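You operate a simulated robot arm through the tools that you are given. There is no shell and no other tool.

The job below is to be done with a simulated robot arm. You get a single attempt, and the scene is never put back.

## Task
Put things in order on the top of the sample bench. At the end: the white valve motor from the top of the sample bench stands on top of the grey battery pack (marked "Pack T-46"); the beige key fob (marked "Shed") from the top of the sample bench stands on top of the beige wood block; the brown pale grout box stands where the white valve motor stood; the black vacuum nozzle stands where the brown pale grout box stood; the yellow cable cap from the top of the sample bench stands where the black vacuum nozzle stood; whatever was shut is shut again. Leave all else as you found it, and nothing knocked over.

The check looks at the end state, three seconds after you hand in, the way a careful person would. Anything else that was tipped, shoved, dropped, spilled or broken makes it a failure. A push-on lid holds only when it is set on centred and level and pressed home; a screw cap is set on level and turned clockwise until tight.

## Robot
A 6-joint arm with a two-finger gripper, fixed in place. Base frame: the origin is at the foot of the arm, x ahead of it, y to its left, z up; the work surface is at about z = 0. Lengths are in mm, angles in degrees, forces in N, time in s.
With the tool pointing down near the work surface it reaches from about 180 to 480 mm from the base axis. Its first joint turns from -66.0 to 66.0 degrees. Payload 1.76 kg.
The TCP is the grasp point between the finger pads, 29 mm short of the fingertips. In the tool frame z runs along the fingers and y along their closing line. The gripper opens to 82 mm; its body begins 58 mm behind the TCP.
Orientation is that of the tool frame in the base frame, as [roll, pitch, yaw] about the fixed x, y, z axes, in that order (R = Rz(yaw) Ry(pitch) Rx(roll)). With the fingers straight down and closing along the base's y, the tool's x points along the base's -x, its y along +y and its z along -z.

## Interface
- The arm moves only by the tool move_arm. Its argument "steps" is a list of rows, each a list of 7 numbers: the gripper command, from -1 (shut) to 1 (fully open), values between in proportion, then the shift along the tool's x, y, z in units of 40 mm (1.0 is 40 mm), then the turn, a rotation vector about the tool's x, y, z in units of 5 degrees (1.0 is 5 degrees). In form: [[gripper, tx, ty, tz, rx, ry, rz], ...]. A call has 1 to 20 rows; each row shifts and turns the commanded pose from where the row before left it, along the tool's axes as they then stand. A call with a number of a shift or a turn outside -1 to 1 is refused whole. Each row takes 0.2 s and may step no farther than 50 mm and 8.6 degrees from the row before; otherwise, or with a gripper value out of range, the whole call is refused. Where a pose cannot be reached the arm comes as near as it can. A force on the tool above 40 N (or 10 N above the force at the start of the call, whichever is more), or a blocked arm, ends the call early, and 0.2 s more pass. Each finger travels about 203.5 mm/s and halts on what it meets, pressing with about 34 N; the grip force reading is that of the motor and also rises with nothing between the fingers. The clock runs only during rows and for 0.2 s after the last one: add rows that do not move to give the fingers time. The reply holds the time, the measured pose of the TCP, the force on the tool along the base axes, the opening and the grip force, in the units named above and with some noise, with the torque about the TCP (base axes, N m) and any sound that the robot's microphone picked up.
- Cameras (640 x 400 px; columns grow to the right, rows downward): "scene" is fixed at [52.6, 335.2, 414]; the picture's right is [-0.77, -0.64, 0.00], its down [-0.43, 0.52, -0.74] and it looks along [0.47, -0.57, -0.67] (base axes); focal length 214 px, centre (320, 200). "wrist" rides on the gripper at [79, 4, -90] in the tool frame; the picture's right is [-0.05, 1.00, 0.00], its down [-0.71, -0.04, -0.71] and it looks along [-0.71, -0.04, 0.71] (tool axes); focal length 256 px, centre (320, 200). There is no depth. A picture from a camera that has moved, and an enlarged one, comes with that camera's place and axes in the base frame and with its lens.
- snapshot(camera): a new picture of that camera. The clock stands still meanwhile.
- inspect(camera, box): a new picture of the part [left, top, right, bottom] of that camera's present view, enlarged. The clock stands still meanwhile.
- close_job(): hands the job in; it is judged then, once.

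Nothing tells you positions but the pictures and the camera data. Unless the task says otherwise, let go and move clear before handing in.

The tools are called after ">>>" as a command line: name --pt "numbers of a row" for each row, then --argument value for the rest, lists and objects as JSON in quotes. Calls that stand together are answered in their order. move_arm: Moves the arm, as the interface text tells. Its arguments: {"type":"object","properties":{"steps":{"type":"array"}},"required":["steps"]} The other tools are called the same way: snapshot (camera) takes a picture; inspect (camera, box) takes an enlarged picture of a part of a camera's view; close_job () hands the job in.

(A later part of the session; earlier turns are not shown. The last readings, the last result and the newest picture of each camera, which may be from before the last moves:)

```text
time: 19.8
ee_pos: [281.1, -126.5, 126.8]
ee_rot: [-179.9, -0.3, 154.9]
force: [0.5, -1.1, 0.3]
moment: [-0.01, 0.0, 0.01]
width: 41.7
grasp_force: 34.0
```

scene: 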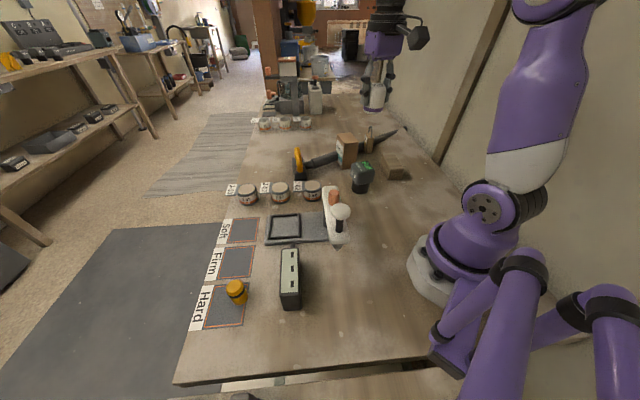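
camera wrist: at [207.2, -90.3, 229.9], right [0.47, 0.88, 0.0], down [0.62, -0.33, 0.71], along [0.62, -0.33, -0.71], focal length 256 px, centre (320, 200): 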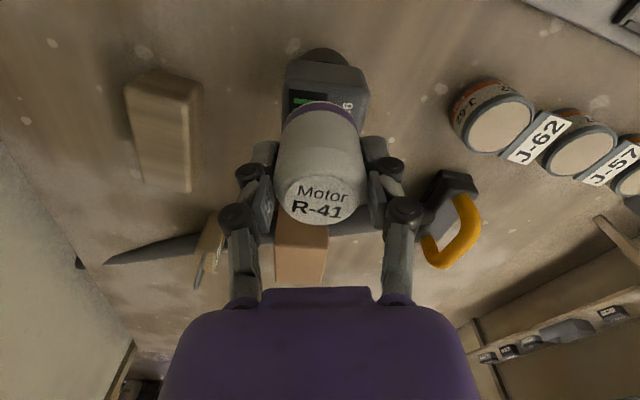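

The force is now close to zero. Opening the fingers partway.

>>> move_arm --pt "0.1 0 0 0 0 0 0" --pt "0.6 0 0 0 0 0 0" --pt "0.6 0 0 0 0 0 0"

>>> snapshot --camera "wrist"

>>> inspect --camera "scene" --box '[340, 140, 400, 200]'

```text
time: 20.6
ee_pos: [282.6, -125.5, 126.1]
ee_rot: [179.9, -0.1, 155.0]
force: [0.0, 0.0, 0.4]
moment: [0.0, 0.0, 0.03]
width: 65.9
grasp_force: 0.0
```

```text
taken
camera wrist: at [211.7, -90.7, 215.7], right [0.47, 0.88, 0.0], down [0.62, -0.33, 0.71], along [0.62, -0.33, -0.71], focal length 256 px, centre (320, 200)
```

wrist: 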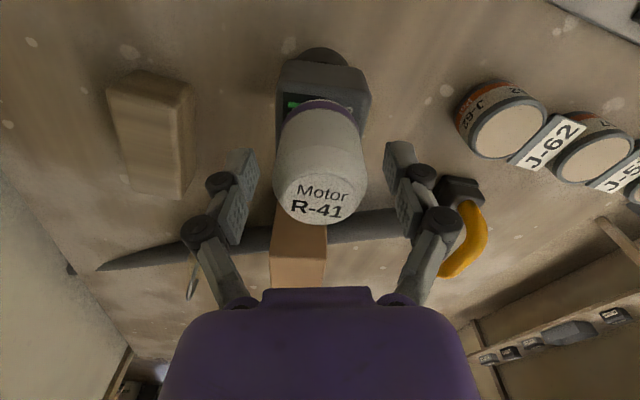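

```text
6.67 times, centred on (370, 170) of scene
camera zoom: at [52.6, 335.2, 414.0], right [-0.77, -0.64, 0.0], down [-0.43, 0.52, -0.74], along [0.47, -0.57, -0.67], focal length 1430 px, centre (-13, 400)
```

zoom: 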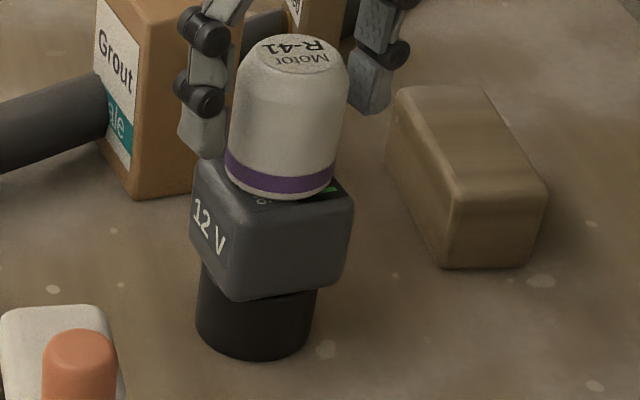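

The motor stands on the pack. I will open fully, rise straight up and check how well it is centred.

>>> move_arm --pt "0.8 0 0 -0.3 0 0 0" --pt "1 0 0 -0.8 0 0 0" --pt "1 0 0 -0.9 0 0 0" --pt "1 0 0 -0.9 0 0 0" --pt "1 0 0 -0.9 0 0 0" --pt "1 0 0 0 0 0 0"

>>> inspect --camera "wrist" --box '[260, 0, 380, 120]'

>>> inspect --camera "scene" --box '[345, 150, 385, 200]'

```text
time: 22.0
ee_pos: [284.1, -128.2, 278.2]
ee_rot: [-180.0, 0.0, 155.0]
force: [0.0, 0.2, -0.3]
moment: [0.02, -0.03, 0.02]
width: 81.8
grasp_force: 0.1
```

```text
3.33 times, centred on (320, 60) of wrist
camera zoom: at [213.5, -91.6, 366.5], right [0.47, 0.88, 0.0], down [0.62, -0.33, 0.71], along [0.62, -0.33, -0.71], focal length 853 px, centre (320, 667)
```

zoom: 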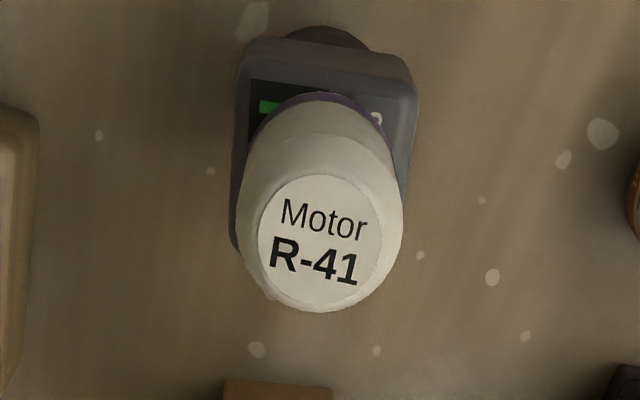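

```text
8.00 times, centred on (365, 175) of scene
camera zoom: at [52.6, 335.2, 414.0], right [-0.77, -0.64, 0.0], down [-0.43, 0.52, -0.74], along [0.47, -0.57, -0.67], focal length 1716 px, centre (-40, 400)
```

zoom: 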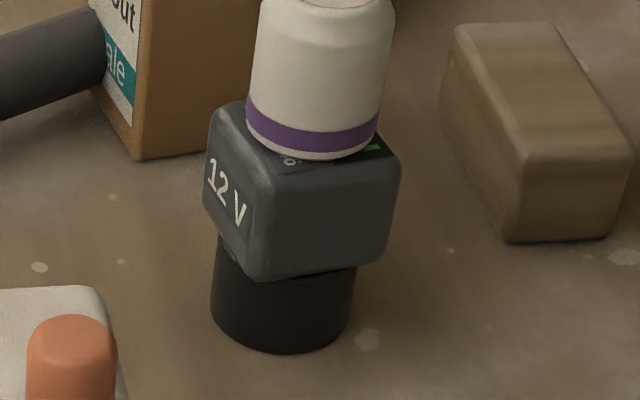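

The motor is within about 3 mm of the pack's centre and standing firmly. Next is the key fob: I will move above it with the fingers closing across its thin side.

>>> move_arm --pt "1 -0.715 -0.623 0.45 0 0 1" --pt "1 -0.767 -0.559 0.45 0 0 1" --pt "1 -0.813 -0.49 0.45 0 0 1" --pt "1 -0.853 -0.417 0.45 0 0 1" --pt "1 -0.886 -0.341 0.45 0 0 0" --pt "1 -0.886 -0.341 0.45 0 0 0" --pt "1 0 0 0 0 0 0"

>>> snapshot --camera "wrist"

>>> inspect --camera "scene" --box '[320, 90, 420, 170]'

```text
time: 23.6
ee_pos: [342.7, -305.2, 164.0]
ee_rot: [-180.0, 0.0, 135.0]
force: [-0.9, 0.2, -0.1]
moment: [0.0, 0.02, 0.01]
width: 82.1
grasp_force: 0.1
out of reach, approached as far as the arm can: row 5, 6
```

```text
taken
camera wrist: at [287.8, -247.2, 252.6], right [0.74, 0.67, 0.0], down [0.47, -0.53, 0.71], along [0.47, -0.53, -0.71], focal length 256 px, centre (320, 200)
```

wrist: 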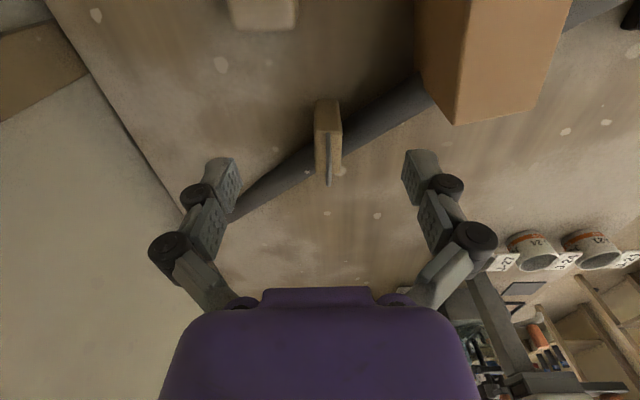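

```text
5.00 times, centred on (370, 130) of scene
camera zoom: at [52.6, 335.2, 414.0], right [-0.77, -0.64, 0.0], down [-0.43, 0.52, -0.74], along [0.47, -0.57, -0.67], focal length 1072 px, centre (70, 550)
```

zoom: 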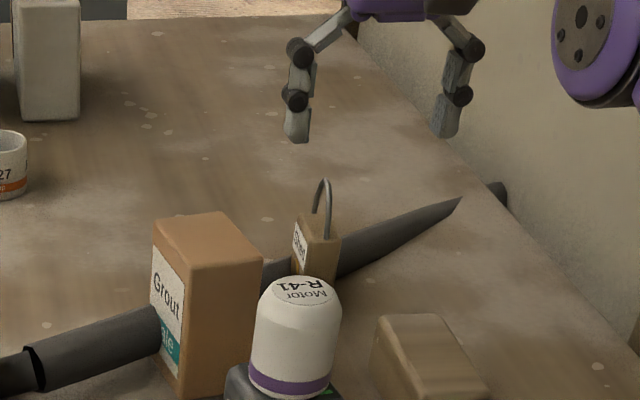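

With the tool straight down the arm stops short at 459 mm, and the fob stands at about 513 mm. I will tilt the tool outward about its closing axis, which keeps the pads parallel to the fob's faces. First a close look for alignment.

>>> inspect --camera "wrist" --box '[270, 80, 390, 200]'

```text
3.33 times, centred on (330, 140) of wrist
camera zoom: at [287.8, -247.2, 252.6], right [0.74, 0.67, 0.0], down [0.47, -0.53, 0.71], along [0.47, -0.53, -0.71], focal length 853 px, centre (287, 400)
```

zoom: 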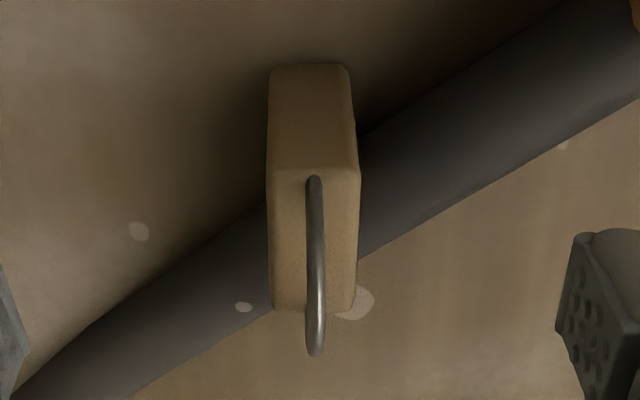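

The fob's centre is about 49 mm further out and 4 mm to the side, with its ring topping out near z ≈ 105. I will pull back slightly, line up sideways and tilt the tool 15 degrees outward.

>>> move_arm --pt "1 0.25 0.105 0 0 0 0" --pt "1 0 0 0 0 -1 0" --pt "1 0 0 0 0 -1 0" --pt "1 0 0 0 0 -1 0" --pt "1 0 0 0 0 0 0"

```text
time: 24.8
ee_pos: [337.3, -294.0, 162.7]
ee_rot: [-180.0, 15.3, 135.1]
force: [0.0, 0.4, 0.5]
moment: [0.02, 0.0, 0.0]
width: 82.2
grasp_force: 0.0
```

The tilt worked as planned. Now moving outward over the fob at this height and checking.

>>> move_arm --pt "1 -0.664 0 0.178 0 0 0" --pt "1 -0.664 0 0.178 0 0 0" --pt "1 0 0 0 0 0 0"

>>> snapshot --camera "wrist"

>>> inspect --camera "scene" --box '[320, 90, 420, 170]'

```text
time: 25.6
ee_pos: [374.8, -333.6, 161.3]
ee_rot: [-180.0, 15.0, 135.0]
force: [0.5, 0.2, -0.5]
moment: [0.04, 0.02, -0.01]
width: 82.1
grasp_force: 0.0
```

```text
taken
camera wrist: at [306.6, -260.5, 226.5], right [0.74, 0.67, 0.01], down [0.33, -0.38, 0.87], along [0.58, -0.64, -0.5], focal length 256 px, centre (320, 200)
```

wrist: 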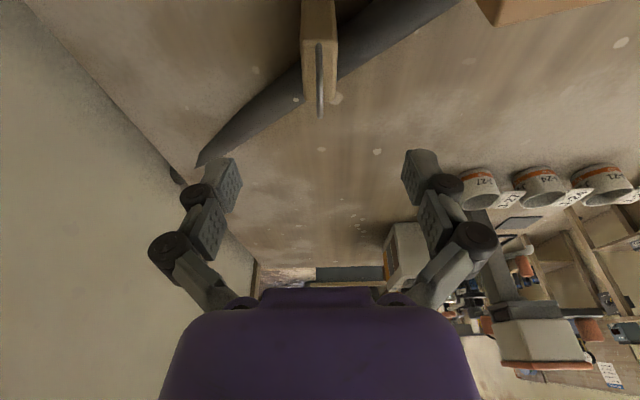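

```text
5.00 times, centred on (370, 130) of scene
camera zoom: at [52.6, 335.2, 414.0], right [-0.77, -0.64, 0.0], down [-0.43, 0.52, -0.74], along [0.47, -0.57, -0.67], focal length 1072 px, centre (70, 550)
```

zoom: 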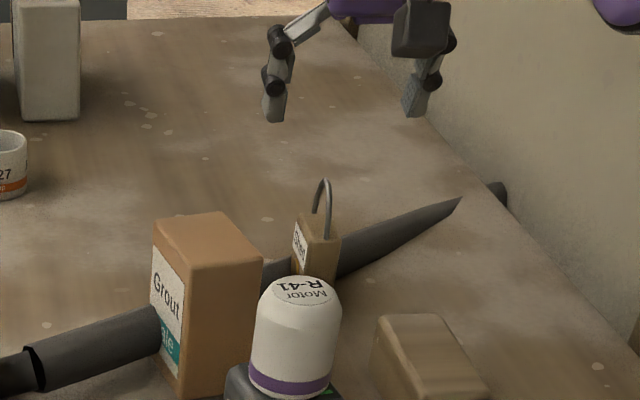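

The gripper is now over the fob, lined up sideways to within 1 mm. I will come straight down in two stages.

>>> move_arm --pt "1 0.127 0 0.863 0 0 0" --pt "1 0.224 0 0.837 0 0 0" --pt "1 0 0 0 0 0 0"

>>> snapshot --camera "wrist"

>>> inspect --camera "scene" --box '[320, 90, 420, 170]'

```text
time: 26.4
ee_pos: [379.8, -334.2, 90.3]
ee_rot: [-180.0, 15.0, 135.0]
force: [0.2, 0.5, -0.1]
moment: [0.02, 0.02, 0.02]
width: 82.0
grasp_force: 0.0
```

```text
taken
camera wrist: at [311.1, -262.8, 156.7], right [0.74, 0.67, 0.01], down [0.33, -0.38, 0.87], along [0.59, -0.64, -0.5], focal length 256 px, centre (320, 200)
```

wrist: 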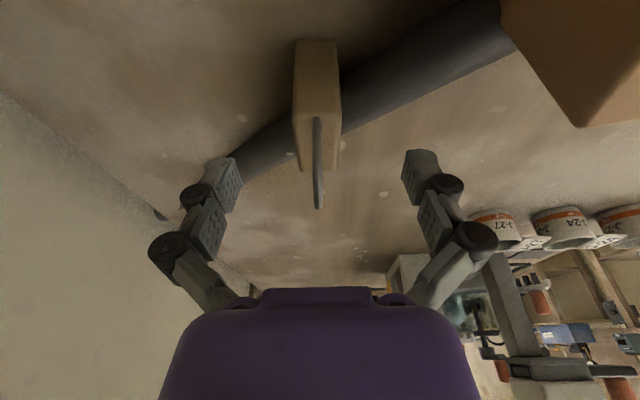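

```text
5.00 times, centred on (370, 130) of scene
camera zoom: at [52.6, 335.2, 414.0], right [-0.77, -0.64, 0.0], down [-0.43, 0.52, -0.74], along [0.47, -0.57, -0.67], focal length 1072 px, centre (70, 550)
```

zoom: 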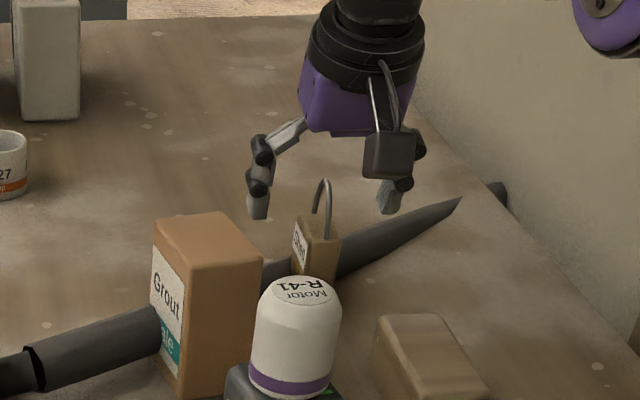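

Alignment still looks right. I will lower the last 33 mm and close on the fob.

>>> move_arm --pt "1 0.107 0 0.4 0 0 0" --pt "1 0.107 0 0.4 0 0 0" --pt "1 0 0 0 0 0 0" --pt "0.2 0 0 0 0 0 0" --pt "-1 0 0 0 0 0 0" --pt "-1 0 0 0 0 0 0" --pt "-1 0 0 0 0 0 0"

>>> snapshot --camera "wrist"

>>> inspect --camera "scene" --box '[320, 90, 420, 170]'

```text
time: 28.0
ee_pos: [381.1, -336.7, 59.7]
ee_rot: [180.0, 15.2, 135.0]
force: [-1.2, -1.9, 15.9]
moment: [-0.14, -0.06, 0.03]
width: 22.8
grasp_force: 34.4
```

```text
taken
camera wrist: at [312.1, -263.3, 125.1], right [0.74, 0.67, 0.01], down [0.32, -0.38, 0.87], along [0.59, -0.64, -0.5], focal length 256 px, centre (320, 200)
```

wrist: 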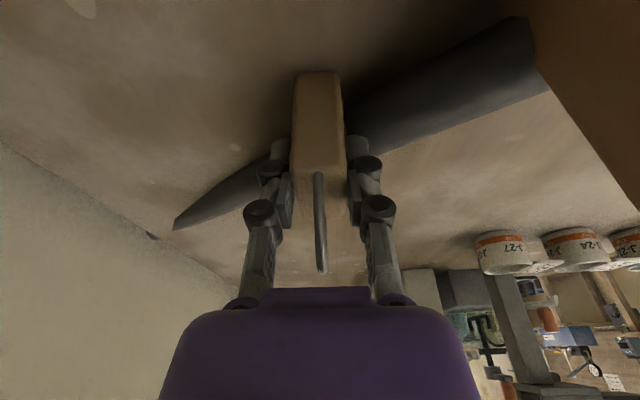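

```text
5.00 times, centred on (370, 130) of scene
camera zoom: at [52.6, 335.2, 414.0], right [-0.77, -0.64, 0.0], down [-0.43, 0.52, -0.74], along [0.47, -0.57, -0.67], focal length 1072 px, centre (70, 550)
```

zoom: 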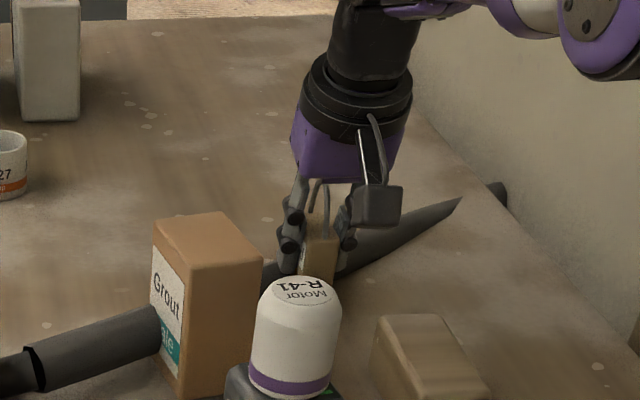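

The fob is gripped at about 23 mm wide. I will lift it straight up, keeping the same tilt so it stays upright, and carry it over to the block.

>>> move_arm --pt "-1 -0.065 0 -0.24 0 0 0" --pt "-1 -0.216 0 -0.805 0 0 0" --pt "-1 -0.216 0 -0.805 0 0 0" --pt "-1 -0.216 0 -0.805 0 0 0" --pt "-1 0 0 0 0 0 0" --pt "-1 0.838 -0.278 -0.225 0 0 0" --pt "-1 0.838 -0.278 -0.225 0 0 0" --pt "-1 0.838 -0.278 -0.225 0 0 0" --pt "-1 0.838 -0.278 -0.225 0 0 0" --pt "-1 0 0 0 0 0 0" --pt "-1 0 0 0 0 0 0"

>>> snapshot --camera "wrist"

>>> inspect --camera "scene" --box '[340, 110, 440, 190]'

```text
time: 30.4
ee_pos: [247.7, -267.7, 168.3]
ee_rot: [180.0, 15.0, 135.0]
force: [-0.3, -0.1, -0.4]
moment: [-0.02, 0.02, -0.02]
width: 22.7
grasp_force: 33.7
```

```text
taken
camera wrist: at [180.4, -196.5, 234.3], right [0.74, 0.67, 0.01], down [0.33, -0.38, 0.87], along [0.59, -0.64, -0.5], focal length 256 px, centre (320, 200)
```

wrist: 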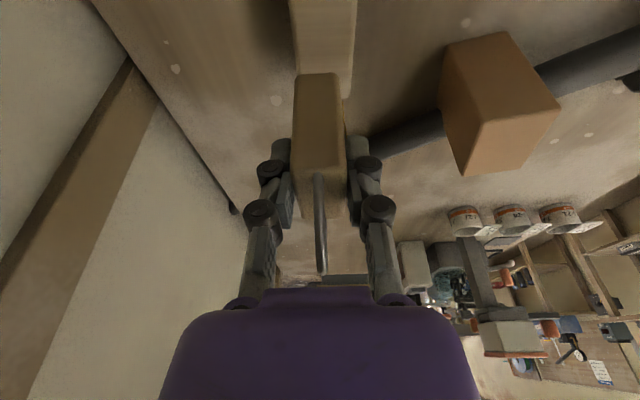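

```text
5.00 times, centred on (390, 150) of scene
camera zoom: at [52.6, 335.2, 414.0], right [-0.77, -0.64, 0.0], down [-0.43, 0.52, -0.74], along [0.47, -0.57, -0.67], focal length 1072 px, centre (-30, 450)
```

zoom: 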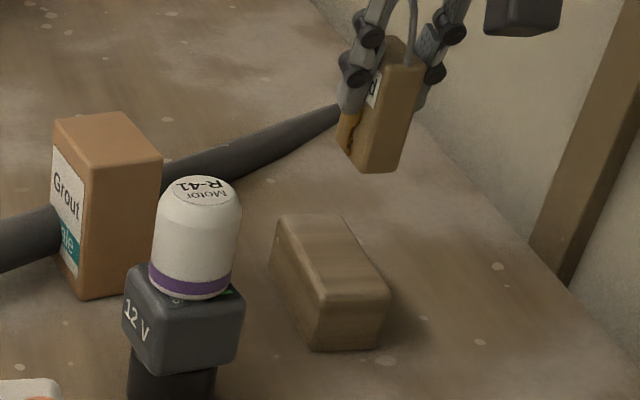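

The fob hangs upright. I will zoom in to compare its line with the block below.

>>> inspect --camera "wrist" --box '[260, 0, 390, 110]'

```text
3.64 times, centred on (325, 55) of wrist
camera zoom: at [180.4, -196.5, 234.3], right [0.74, 0.67, 0.01], down [0.33, -0.38, 0.87], along [0.59, -0.64, -0.5], focal length 931 px, centre (302, 727)
```

zoom: 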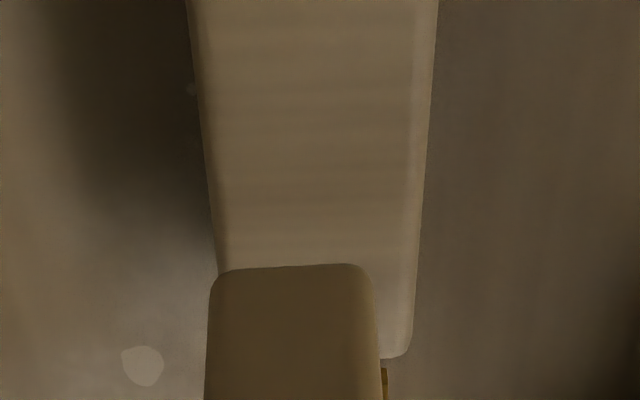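

The block's centre line is about 3.5 mm to the side and its midpoint 4 mm further out. I will correct for that and lower to just above the block.

>>> move_arm --pt "-1 -0.097 0.08 0.026 0 0 0" --pt "-1 0.194 0 0.724 0 0 0" --pt "-1 0.162 0 0.604 0 0 0" --pt "-1 0 0 0 0 0 0" --pt "-1 0 0 0 0 0 0"

>>> inspect --camera "wrist" --box '[250, 0, 410, 200]'

>>> inspect --camera "scene" --box '[360, 130, 430, 190]'

```text
time: 31.6
ee_pos: [253.6, -268.2, 114.7]
ee_rot: [180.0, 15.0, 135.0]
force: [0.5, -0.4, 0.3]
moment: [0.0, -0.01, -0.02]
width: 23.2
grasp_force: 34.0
```

```text
2.00 times, centred on (330, 100) of wrist
camera zoom: at [184.5, -195.8, 181.0], right [0.74, 0.67, 0.01], down [0.33, -0.38, 0.87], along [0.59, -0.64, -0.5], focal length 512 px, centre (300, 400)
```

zoom: 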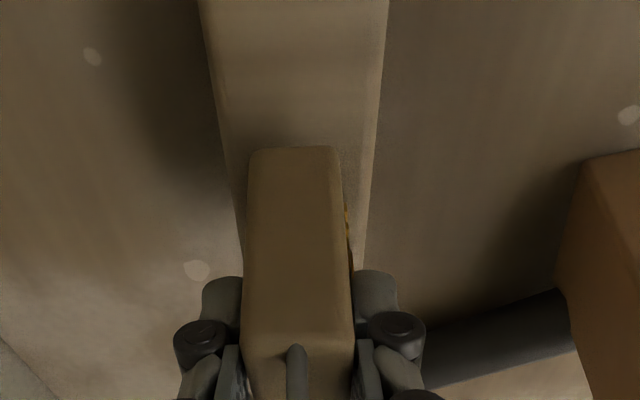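

```text
6.67 times, centred on (395, 160) of scene
camera zoom: at [52.6, 335.2, 414.0], right [-0.77, -0.64, 0.0], down [-0.43, 0.52, -0.74], along [0.47, -0.57, -0.67], focal length 1430 px, centre (-180, 467)
```

zoom: 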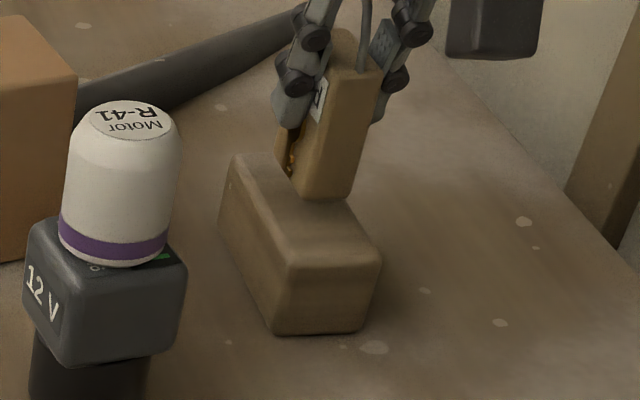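

The fob is lined up with the block to within about 1 mm. Now lowering gently toward contact.

>>> move_arm --pt "-1 0.065 0 0.2415 0 0 0" --pt "-1 0 0 0 0 0 0" --pt "-1 0.013 0 0.048 0 0 0" --pt "-1 0 0 0 0 0 0"

>>> inspect --camera "scene" --box '[360, 130, 430, 190]'

```text
time: 32.6
ee_pos: [253.8, -269.2, 102.3]
ee_rot: [-179.9, 15.5, 134.9]
force: [-2.6, 3.0, 33.9]
moment: [-0.18, -0.15, 0.01]
width: 23.0
grasp_force: 34.2
```

```text
6.67 times, centred on (395, 160) of scene
camera zoom: at [52.5, 335.2, 413.9], right [-0.77, -0.64, 0.0], down [-0.43, 0.52, -0.74], along [0.47, -0.57, -0.67], focal length 1430 px, centre (-180, 467)
```

zoom: 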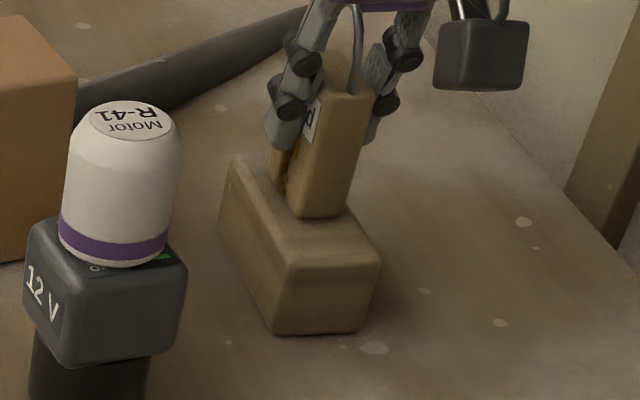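

Contact is made at 34 N. I will back off about 2 mm to unload it.

>>> move_arm --pt "-1 -0.012 0 -0.045 0 0 0" --pt "-1 0 0 0 0 0 0"

```text
time: 33.2
ee_pos: [253.7, -268.0, 102.6]
ee_rot: [-180.0, 15.0, 135.0]
force: [3.4, -4.4, 12.4]
moment: [-0.51, -0.4, -0.04]
width: 22.9
grasp_force: 33.8
```

Some load remains on the outer edge, so I will ease up another millimetre and then open.

>>> move_arm --pt "-1 -0.006 0 -0.024 0 0 0" --pt "-1 0 0 0 0 0 0"

```text
time: 33.8
ee_pos: [253.2, -266.6, 102.7]
ee_rot: [180.0, 14.8, 135.0]
force: [-0.2, 1.4, 0.8]
moment: [0.0, 0.0, 0.01]
width: 22.9
grasp_force: 33.5
```

Force is near zero. Releasing gradually.

>>> move_arm --pt "-0.35 0 0 0 0 0 0" --pt "-0.1 0 0 0 0 0 0" --pt "0.3 0 0 0 0 0 0" --pt "0.3 0 0 0 0 0 0"

>>> snapshot --camera "wrist"

>>> inspect --camera "scene" --box '[360, 130, 430, 190]'

```text
time: 34.8
ee_pos: [252.7, -267.7, 104.4]
ee_rot: [180.0, 14.9, 135.1]
force: [0.1, 0.6, 0.3]
moment: [0.03, 0.01, -0.02]
width: 53.2
grasp_force: 0.0
```

```text
taken
camera wrist: at [185.3, -195.9, 170.3], right [0.74, 0.67, 0.01], down [0.33, -0.38, 0.87], along [0.59, -0.64, -0.5], focal length 256 px, centre (320, 200)
```

wrist: 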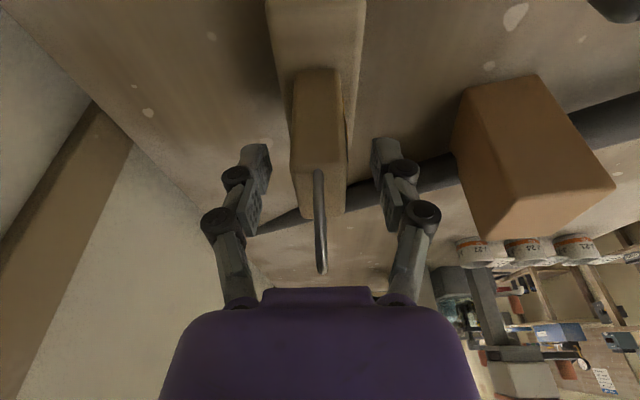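

```text
6.67 times, centred on (395, 160) of scene
camera zoom: at [52.6, 335.2, 414.0], right [-0.77, -0.64, 0.0], down [-0.43, 0.52, -0.74], along [0.47, -0.57, -0.67], focal length 1430 px, centre (-180, 467)
```

zoom: 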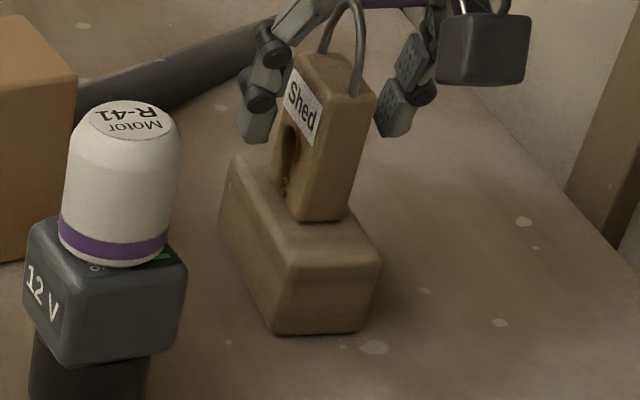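

The fob stands on the block. I will rise straight up, remove the tilt and move over the grout box.

>>> move_arm --pt "0.6 -0.1 0 -0.375 0 0 0" --pt "1 -0.237 0 -0.885 0 0 0" --pt "1 -0.237 0 -0.885 0 0 0" --pt "1 -0.15 0 -0.56 0 0 0" --pt "1 0 0 0 0 1 0" --pt "1 0 0 0 0 1 0" --pt "1 0 0 0 0 1 0" --pt "1 0 0 0 0 0 -0.9" --pt "1 0 0 0 0 0 -0.9" --pt "1 0 0 0 0 0 -0.9" --pt "1 0 0 0 0 0 0"

>>> snapshot --camera "wrist"

>>> inspect --camera "scene" --box '[320, 110, 420, 190]'

```text
time: 37.2
ee_pos: [254.3, -268.9, 216.7]
ee_rot: [179.9, -0.1, 148.6]
force: [0.1, 0.0, 0.8]
moment: [-0.04, -0.03, 0.0]
width: 81.8
grasp_force: 0.0
```

```text
taken
camera wrist: at [187.4, -224.7, 306.2], right [0.57, 0.82, 0.0], down [0.58, -0.4, 0.71], along [0.58, -0.4, -0.71], focal length 256 px, centre (320, 200)
```

wrist: 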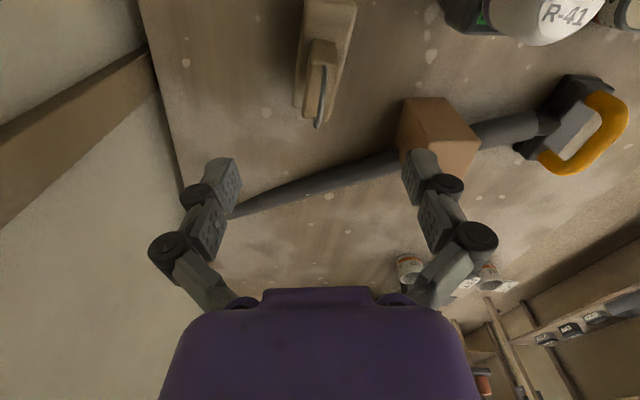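

```text
5.00 times, centred on (370, 150) of scene
camera zoom: at [52.6, 335.2, 414.0], right [-0.77, -0.64, 0.0], down [-0.43, 0.52, -0.74], along [0.47, -0.57, -0.67], focal length 1072 px, centre (70, 450)
```

zoom: 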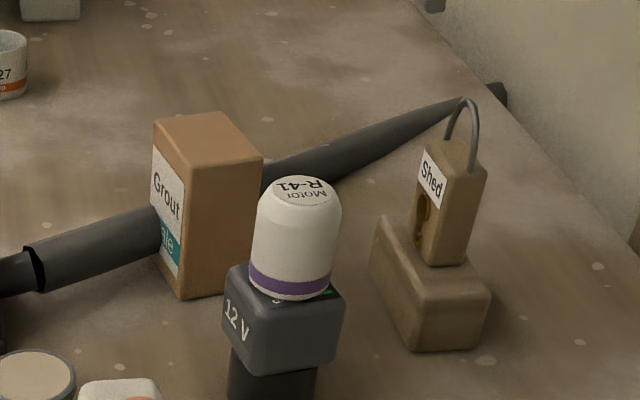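

Both stacks stand well. Moving across and slightly down to a point above the grout box for a measuring view.

>>> move_arm --pt "1 -0.5 0.7625 0.2 0 0 0" --pt "1 -0.5 0.7625 0.2 0 0 0" --pt "1 -0.5 0.7625 0.2 0 0 0" --pt "1 -0.5 0.7625 0.2 0 0 0" --pt "1 0 0 0 0 0 0" --pt "1 0 0 0 0 0 0"

>>> snapshot --camera "wrist"

>>> inspect --camera "wrist" --box '[240, 40, 400, 160]'

```text
time: 38.6
ee_pos: [386.7, -208.0, 184.2]
ee_rot: [-179.9, 0.0, 148.5]
force: [0.1, 0.0, -0.8]
moment: [0.01, 0.03, -0.01]
width: 82.0
grasp_force: 0.1
```

```text
taken
camera wrist: at [320.1, -162.9, 273.0], right [0.57, 0.82, 0.0], down [0.58, -0.4, 0.71], along [0.58, -0.4, -0.71], focal length 256 px, centre (320, 200)
```

wrist: 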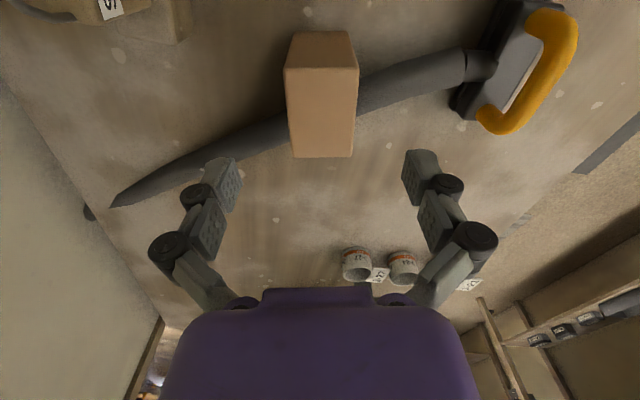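

```text
3.33 times, centred on (320, 100) of wrist
camera zoom: at [320.1, -162.9, 273.0], right [0.57, 0.82, 0.0], down [0.58, -0.4, 0.71], along [0.58, -0.4, -0.71], focal length 853 px, centre (320, 533)
```

zoom: 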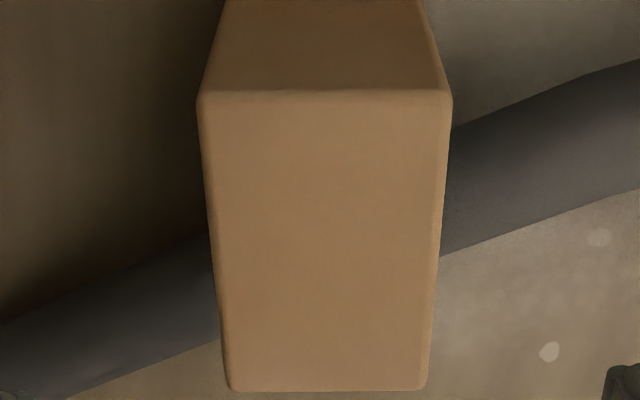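

The box is centred 9.6 mm further out, almost square to the gripper (2 degrees off). I will correct that and lower onto it, keeping the fingertips above hose height in case the hose is solid.

>>> move_arm --pt "1 -0.24 0.02 0 0 0 0.44" --pt "1 0 0 0.95 0 0 0" --pt "1 0 0 0.95 0 0 0" --pt "1 0 0 0.6 0 0 0" --pt "1 0 0 0 0 0 0" --pt "1 0 0 0 0 0 0"

>>> snapshot --camera "wrist"

>>> inspect --camera "scene" --box '[280, 100, 400, 190]'

```text
time: 40.0
ee_pos: [393.8, -210.8, 83.7]
ee_rot: [-179.9, 0.1, 146.3]
force: [-0.7, -0.5, 0.3]
moment: [0.01, 0.02, 0.01]
width: 82.1
grasp_force: 0.1
```

```text
taken
camera wrist: at [329.2, -164.7, 173.1], right [0.6, 0.8, 0.0], down [0.57, -0.42, 0.71], along [0.57, -0.42, -0.71], focal length 256 px, centre (320, 200)
```

wrist: 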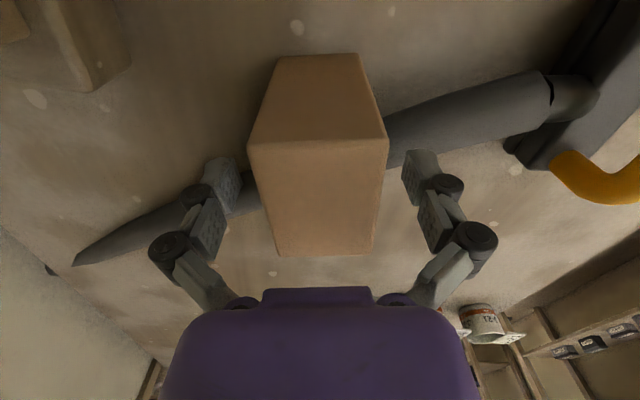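

```text
4.44 times, centred on (340, 145) of scene
camera zoom: at [52.6, 335.2, 414.0], right [-0.77, -0.64, 0.0], down [-0.43, 0.52, -0.74], along [0.47, -0.57, -0.67], focal length 953 px, centre (231, 444)
```

zoom: 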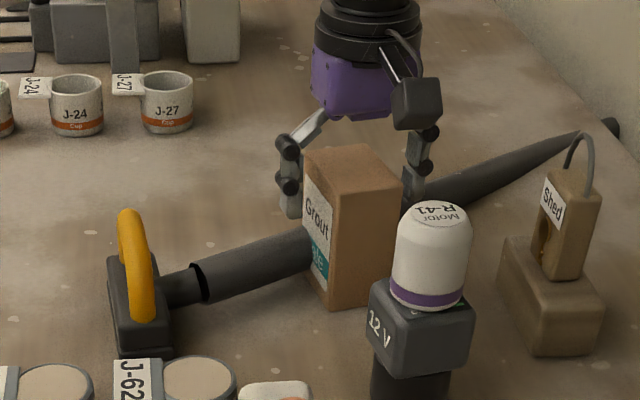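

The fingers straddle the box cleanly and the camera bracket clears the motor. Lowering the last bit and closing.

>>> move_arm --pt "1 0 0 0.48 0 0 0" --pt "1 0 0 0 0 0 0" --pt "0.4 0 0 0 0 0 0" --pt "-1 0 0 0 0 0 0" --pt "-1 0 0 0 0 0 0" --pt "-1 0 0 0 0 0 0"

>>> snapshot --camera "wrist"

```text
time: 41.4
ee_pos: [395.4, -212.5, 66.3]
ee_rot: [-180.0, 0.1, 146.4]
force: [0.4, 4.4, 15.0]
moment: [0.19, 0.04, -0.02]
width: 49.5
grasp_force: 33.7
```

```text
taken
camera wrist: at [329.9, -165.2, 154.7], right [0.6, 0.8, 0.0], down [0.57, -0.42, 0.71], along [0.57, -0.42, -0.71], focal length 256 px, centre (320, 200)
```

wrist: 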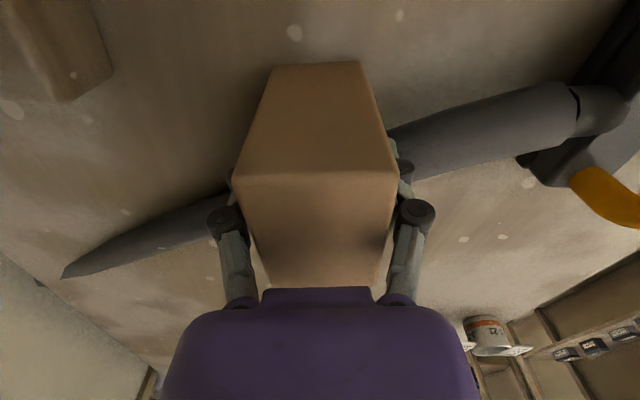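

The box is gripped (49.5 mm). I will lift it clear first and check it stays level.

>>> move_arm --pt "-1 0 0 -0.25 0 0 0" --pt "-1 0 0 -0.75 0 0 0" --pt "-1 0 0 -1 0 0 0" --pt "-1 0 0 -1 0 0 0" --pt "-1 0 0 0 0 0 0"

>>> inspect --camera "scene" --box '[280, 80, 400, 190]'

>>> snapshot --camera "wrist"

```text
time: 42.6
ee_pos: [396.0, -211.9, 185.0]
ee_rot: [180.0, 0.0, 146.3]
force: [0.1, -0.2, -3.7]
moment: [0.02, 0.0, -0.03]
width: 49.6
grasp_force: 34.2
```

```text
3.64 times, centred on (340, 135) of scene
camera zoom: at [52.6, 335.2, 414.0], right [-0.77, -0.64, 0.0], down [-0.43, 0.52, -0.74], along [0.47, -0.57, -0.67], focal length 780 px, centre (247, 436)
```

zoom: 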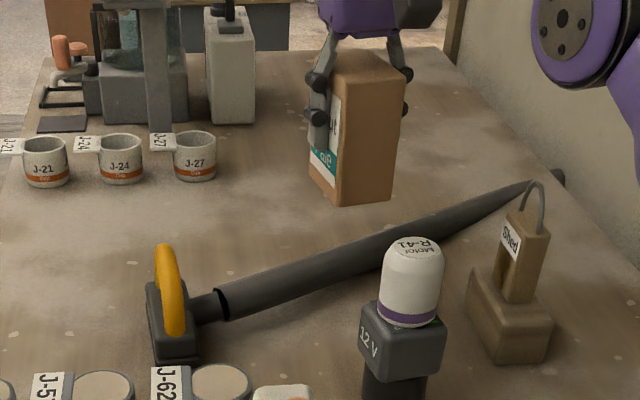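

```text
taken
camera wrist: at [331.3, -165.3, 273.5], right [0.6, 0.8, 0.0], down [0.57, -0.42, 0.71], along [0.57, -0.42, -0.71], focal length 256 px, centre (320, 200)
```

wrist: 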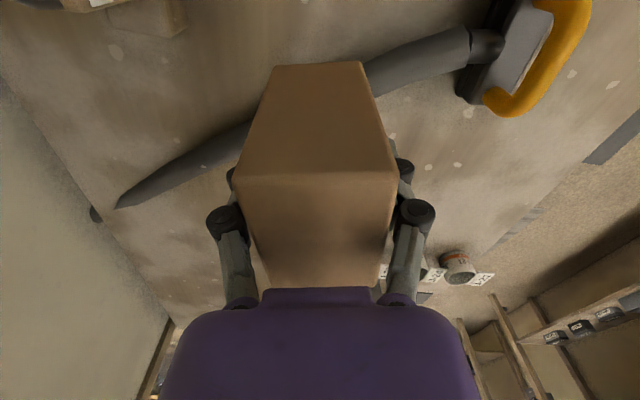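

The box lifted cleanly and the hose did not move. Now I will swing it over, rising on the way, to the motor's old spot.

>>> move_arm --pt "-1 0.479 0.6 -0.275 0 0 -1" --pt "-1 0.424 0.64 -0.275 0 0 -1" --pt "-1 0.367 0.674 -0.275 0 0 -1" --pt "-1 0.307 0.704 -0.275 0 0 -1" --pt "-1 0.445 0.664 -0.2 0 0 -1" --pt "-1 0.385 0.7 -0.2 0 0 -1" --pt "-1 0.323 0.731 -0.2 0 0 -1" --pt "-1 0.258 0.756 -0.2 0 0 -1" --pt "-1 0.191 0.776 -0.2 0 0 -1" --pt "-1 0.528 0.677 0 0 0 -1" --pt "-1 0.467 0.72 0 0 0 -1" --pt "-1 0.402 0.758 0 0 0 -1" --pt "-1 0.335 0.79 0 0 0 -1" --pt "-1 0.265 0.816 0 0 0 -1" --pt "-1 0.376 0.535 0 0 0 -1" --pt "-1 0.328 0.566 0 0 0 -1" --pt "-1 0.278 0.592 0 0 0 -1" --pt "-1 0 0 0 0 0 0"

>>> snapshot --camera "wrist"

>>> snapshot --camera "scene"

```text
time: 46.4
ee_pos: [125.4, 199.7, 268.8]
ee_rot: [179.9, 0.0, -128.6]
force: [-0.2, 0.0, -4.0]
moment: [-0.01, -0.02, -0.01]
width: 49.5
grasp_force: 34.5
```

```text
taken
camera wrist: at [72.2, 139.4, 359.2], right [-0.75, 0.67, 0.0], down [0.47, 0.53, 0.71], along [0.47, 0.53, -0.71], focal length 256 px, centre (320, 200)
```

wrist: 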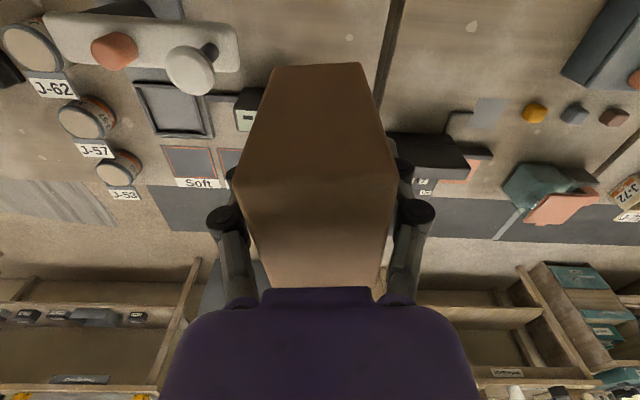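

```text
taken
```

scene: 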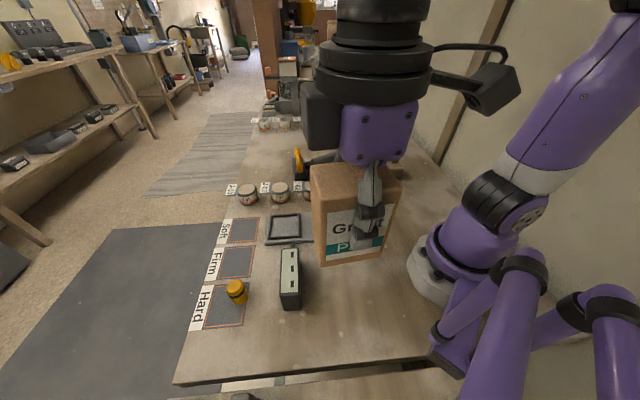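

The box is over the motor's old spot. I will centre it exactly and lower it to just above the bench.

>>> move_arm --pt "-1 0.08 -0.005 0 0 0 0" --pt "-1 0 0 0.95 0 0 0" --pt "-1 0 0 0.95 0 0 0" --pt "-1 0 0 0.95 0 0 0" --pt "-1 0 0 0.95 0 0 0" --pt "-1 0 0 0.85 0 0 0" --pt "-1 0 0 0 0 0 0" --pt "-1 0 0 0 0 0 0"

>>> snapshot --camera "wrist"

>>> inspect --camera "scene" --box '[250, 200, 410, 350]'

```text
time: 48.2
ee_pos: [122.5, 197.4, 84.1]
ee_rot: [-180.0, 0.0, -128.8]
force: [0.6, 0.1, -4.4]
moment: [-0.03, -0.02, 0.0]
width: 49.6
grasp_force: 34.1
```

```text
taken
camera wrist: at [69.6, 136.8, 173.1], right [-0.75, 0.67, 0.0], down [0.47, 0.53, 0.71], along [0.47, 0.53, -0.71], focal length 256 px, centre (320, 200)
```

wrist: 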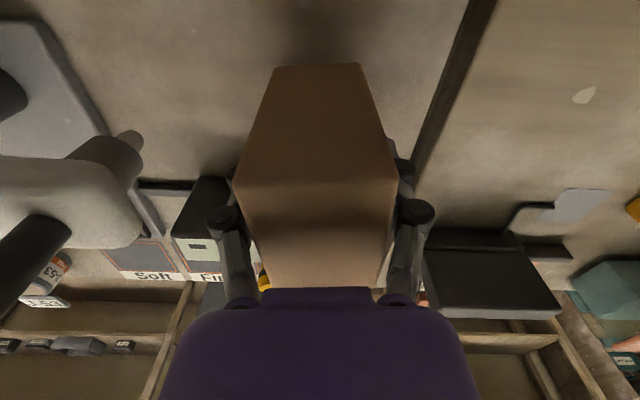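

```text
2.67 times, centred on (330, 275) of scene
camera zoom: at [52.6, 335.2, 414.0], right [-0.77, -0.64, 0.0], down [-0.43, 0.52, -0.74], along [0.47, -0.57, -0.67], focal length 572 px, centre (293, 0)
```

zoom: 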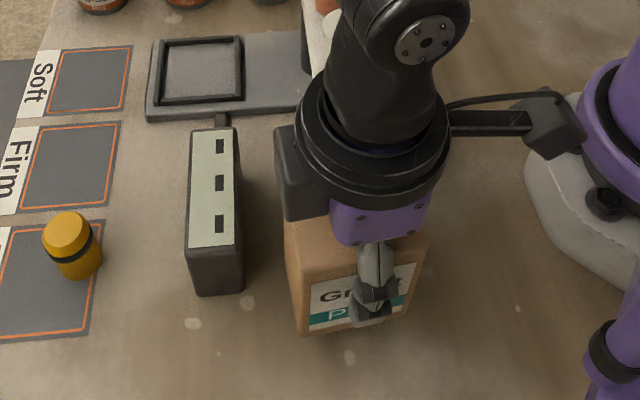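

About 18 mm to go. Lowering most of it, then inching down to contact.

>>> move_arm --pt "-1 0 0 0.2 0 0 0" --pt "-1 0 0 0.15 0 0 0" --pt "-1 0 0 0 0 0 0"

>>> move_arm --pt "-1 0 0 0.05 0 0 0" --pt "-1 0 0 0 0 0 0"

```text
time: 49.0
ee_pos: [122.7, 197.2, 69.8]
ee_rot: [180.0, 0.0, -128.8]
force: [0.1, 0.0, -3.5]
moment: [-0.03, -0.03, 0.0]
width: 49.6
grasp_force: 34.2
```

```text
time: 49.6
ee_pos: [123.6, 196.1, 68.2]
ee_rot: [-180.0, 0.0, -128.7]
force: [-0.1, -1.2, -4.6]
moment: [0.0, -0.01, 0.02]
width: 49.9
grasp_force: 34.6
```

Still free, carrying the box's full weight of about 4 N. I will continue down in small steps.

>>> move_arm --pt "-1 0 0 0.04 0 0 0" --pt "-1 0 0 0 0 0 0"

```text
time: 50.2
ee_pos: [122.3, 196.1, 65.7]
ee_rot: [-180.0, 0.1, -128.6]
force: [-0.6, -0.6, -3.7]
moment: [-0.04, 0.04, -0.01]
width: 49.6
grasp_force: 33.7
```

>>> move_arm --pt "-1 0 0 0.03 0 0 0" --pt "-1 0 0 0 0 0 0"

```text
time: 50.8
ee_pos: [123.7, 196.0, 65.1]
ee_rot: [180.0, 0.1, -128.6]
force: [-2.8, -8.3, 29.4]
moment: [-0.28, 0.08, -0.01]
width: 49.9
grasp_force: 34.2
```

Contact at 29 N. I will ease up about a millimetre and release.

>>> move_arm --pt "-1 0 0 -0.025 0 0 0" --pt "-1 0 0 0 0 0 0"

```text
time: 51.4
ee_pos: [122.7, 195.9, 63.7]
ee_rot: [-180.0, 0.0, -128.6]
force: [0.1, 0.5, -3.4]
moment: [0.01, 0.02, 0.01]
width: 49.6
grasp_force: 34.0
```

The box is now less than a millimetre above the bench. Opening the fingers gently.

>>> move_arm --pt "0.35 0 0 0 0 0 0" --pt "0.7 0 0 0 0 0 0" --pt "0.9 0 0 0 0 0 0"

>>> inspect --camera "scene" --box '[250, 200, 410, 350]'

>>> snapshot --camera "wrist"

```text
time: 52.2
ee_pos: [124.0, 195.0, 65.7]
ee_rot: [-180.0, 0.0, -128.8]
force: [0.7, 0.2, 0.2]
moment: [0.01, 0.01, 0.03]
width: 77.5
grasp_force: 0.1
```

```text
2.67 times, centred on (330, 275) of scene
camera zoom: at [52.6, 335.2, 414.0], right [-0.77, -0.64, 0.0], down [-0.43, 0.52, -0.74], along [0.47, -0.57, -0.67], focal length 572 px, centre (293, 0)
```

zoom: 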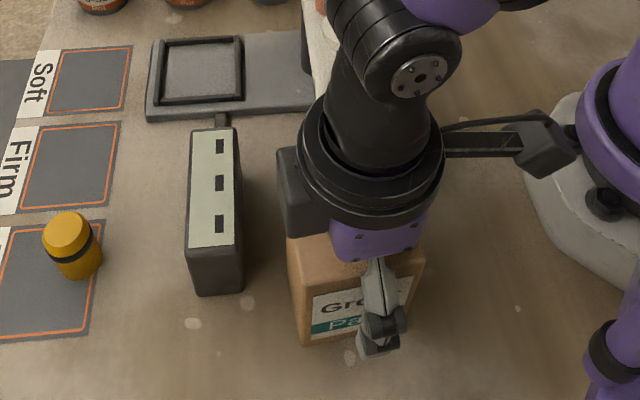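

```text
taken
camera wrist: at [69.2, 135.8, 154.8], right [-0.75, 0.67, 0.0], down [0.47, 0.53, 0.71], along [0.47, 0.53, -0.71], focal length 256 px, centre (320, 200)
```

wrist: 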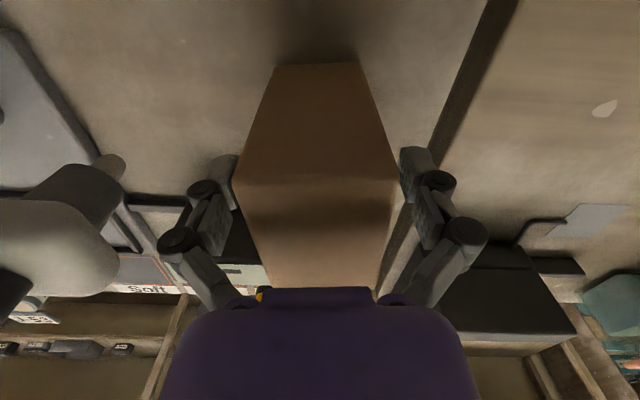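

The box stands on the motor's old spot. I will rise straight up, then look back at it.

>>> move_arm --pt "1 0 0 -0.4 0 0 0" --pt "1 0 0 -0.9 0 0 0" --pt "1 0 0 -0.9 0 0 0" --pt "1 0 0 -0.9 0 0 0" --pt "1 0 0 -0.9 0 0 0" --pt "1 0 0 -0.9 0 0 0" --pt "1 0 0 0 0 0 0"

>>> snapshot --camera "wrist"

>>> inspect --camera "scene" --box '[250, 200, 410, 350]'

```text
time: 53.8
ee_pos: [123.1, 194.7, 262.2]
ee_rot: [-179.9, 0.0, -128.6]
force: [-0.6, 0.7, 0.1]
moment: [0.0, 0.02, 0.01]
width: 81.9
grasp_force: 0.1
```

```text
taken
camera wrist: at [69.3, 135.6, 350.8], right [-0.75, 0.67, 0.0], down [0.47, 0.53, 0.71], along [0.47, 0.53, -0.71], focal length 256 px, centre (320, 200)
```

wrist: 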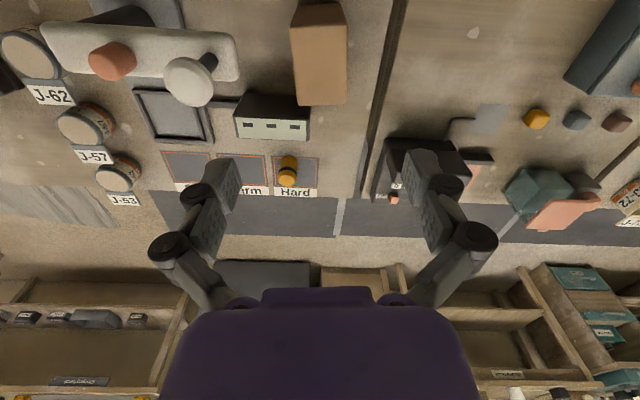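

```text
2.67 times, centred on (330, 275) of scene
camera zoom: at [52.6, 335.2, 414.0], right [-0.77, -0.64, 0.0], down [-0.43, 0.52, -0.74], along [0.47, -0.57, -0.67], focal length 572 px, centre (293, 0)
```

zoom: 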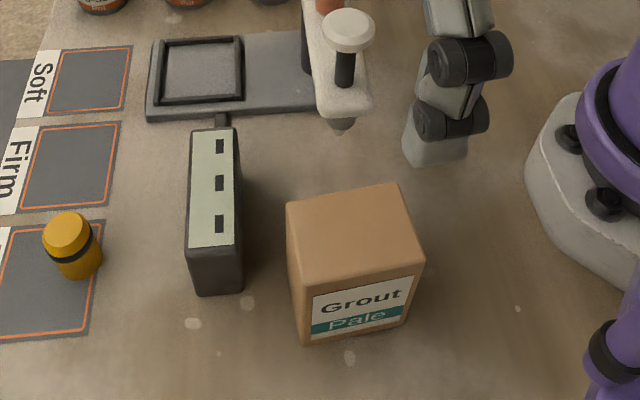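

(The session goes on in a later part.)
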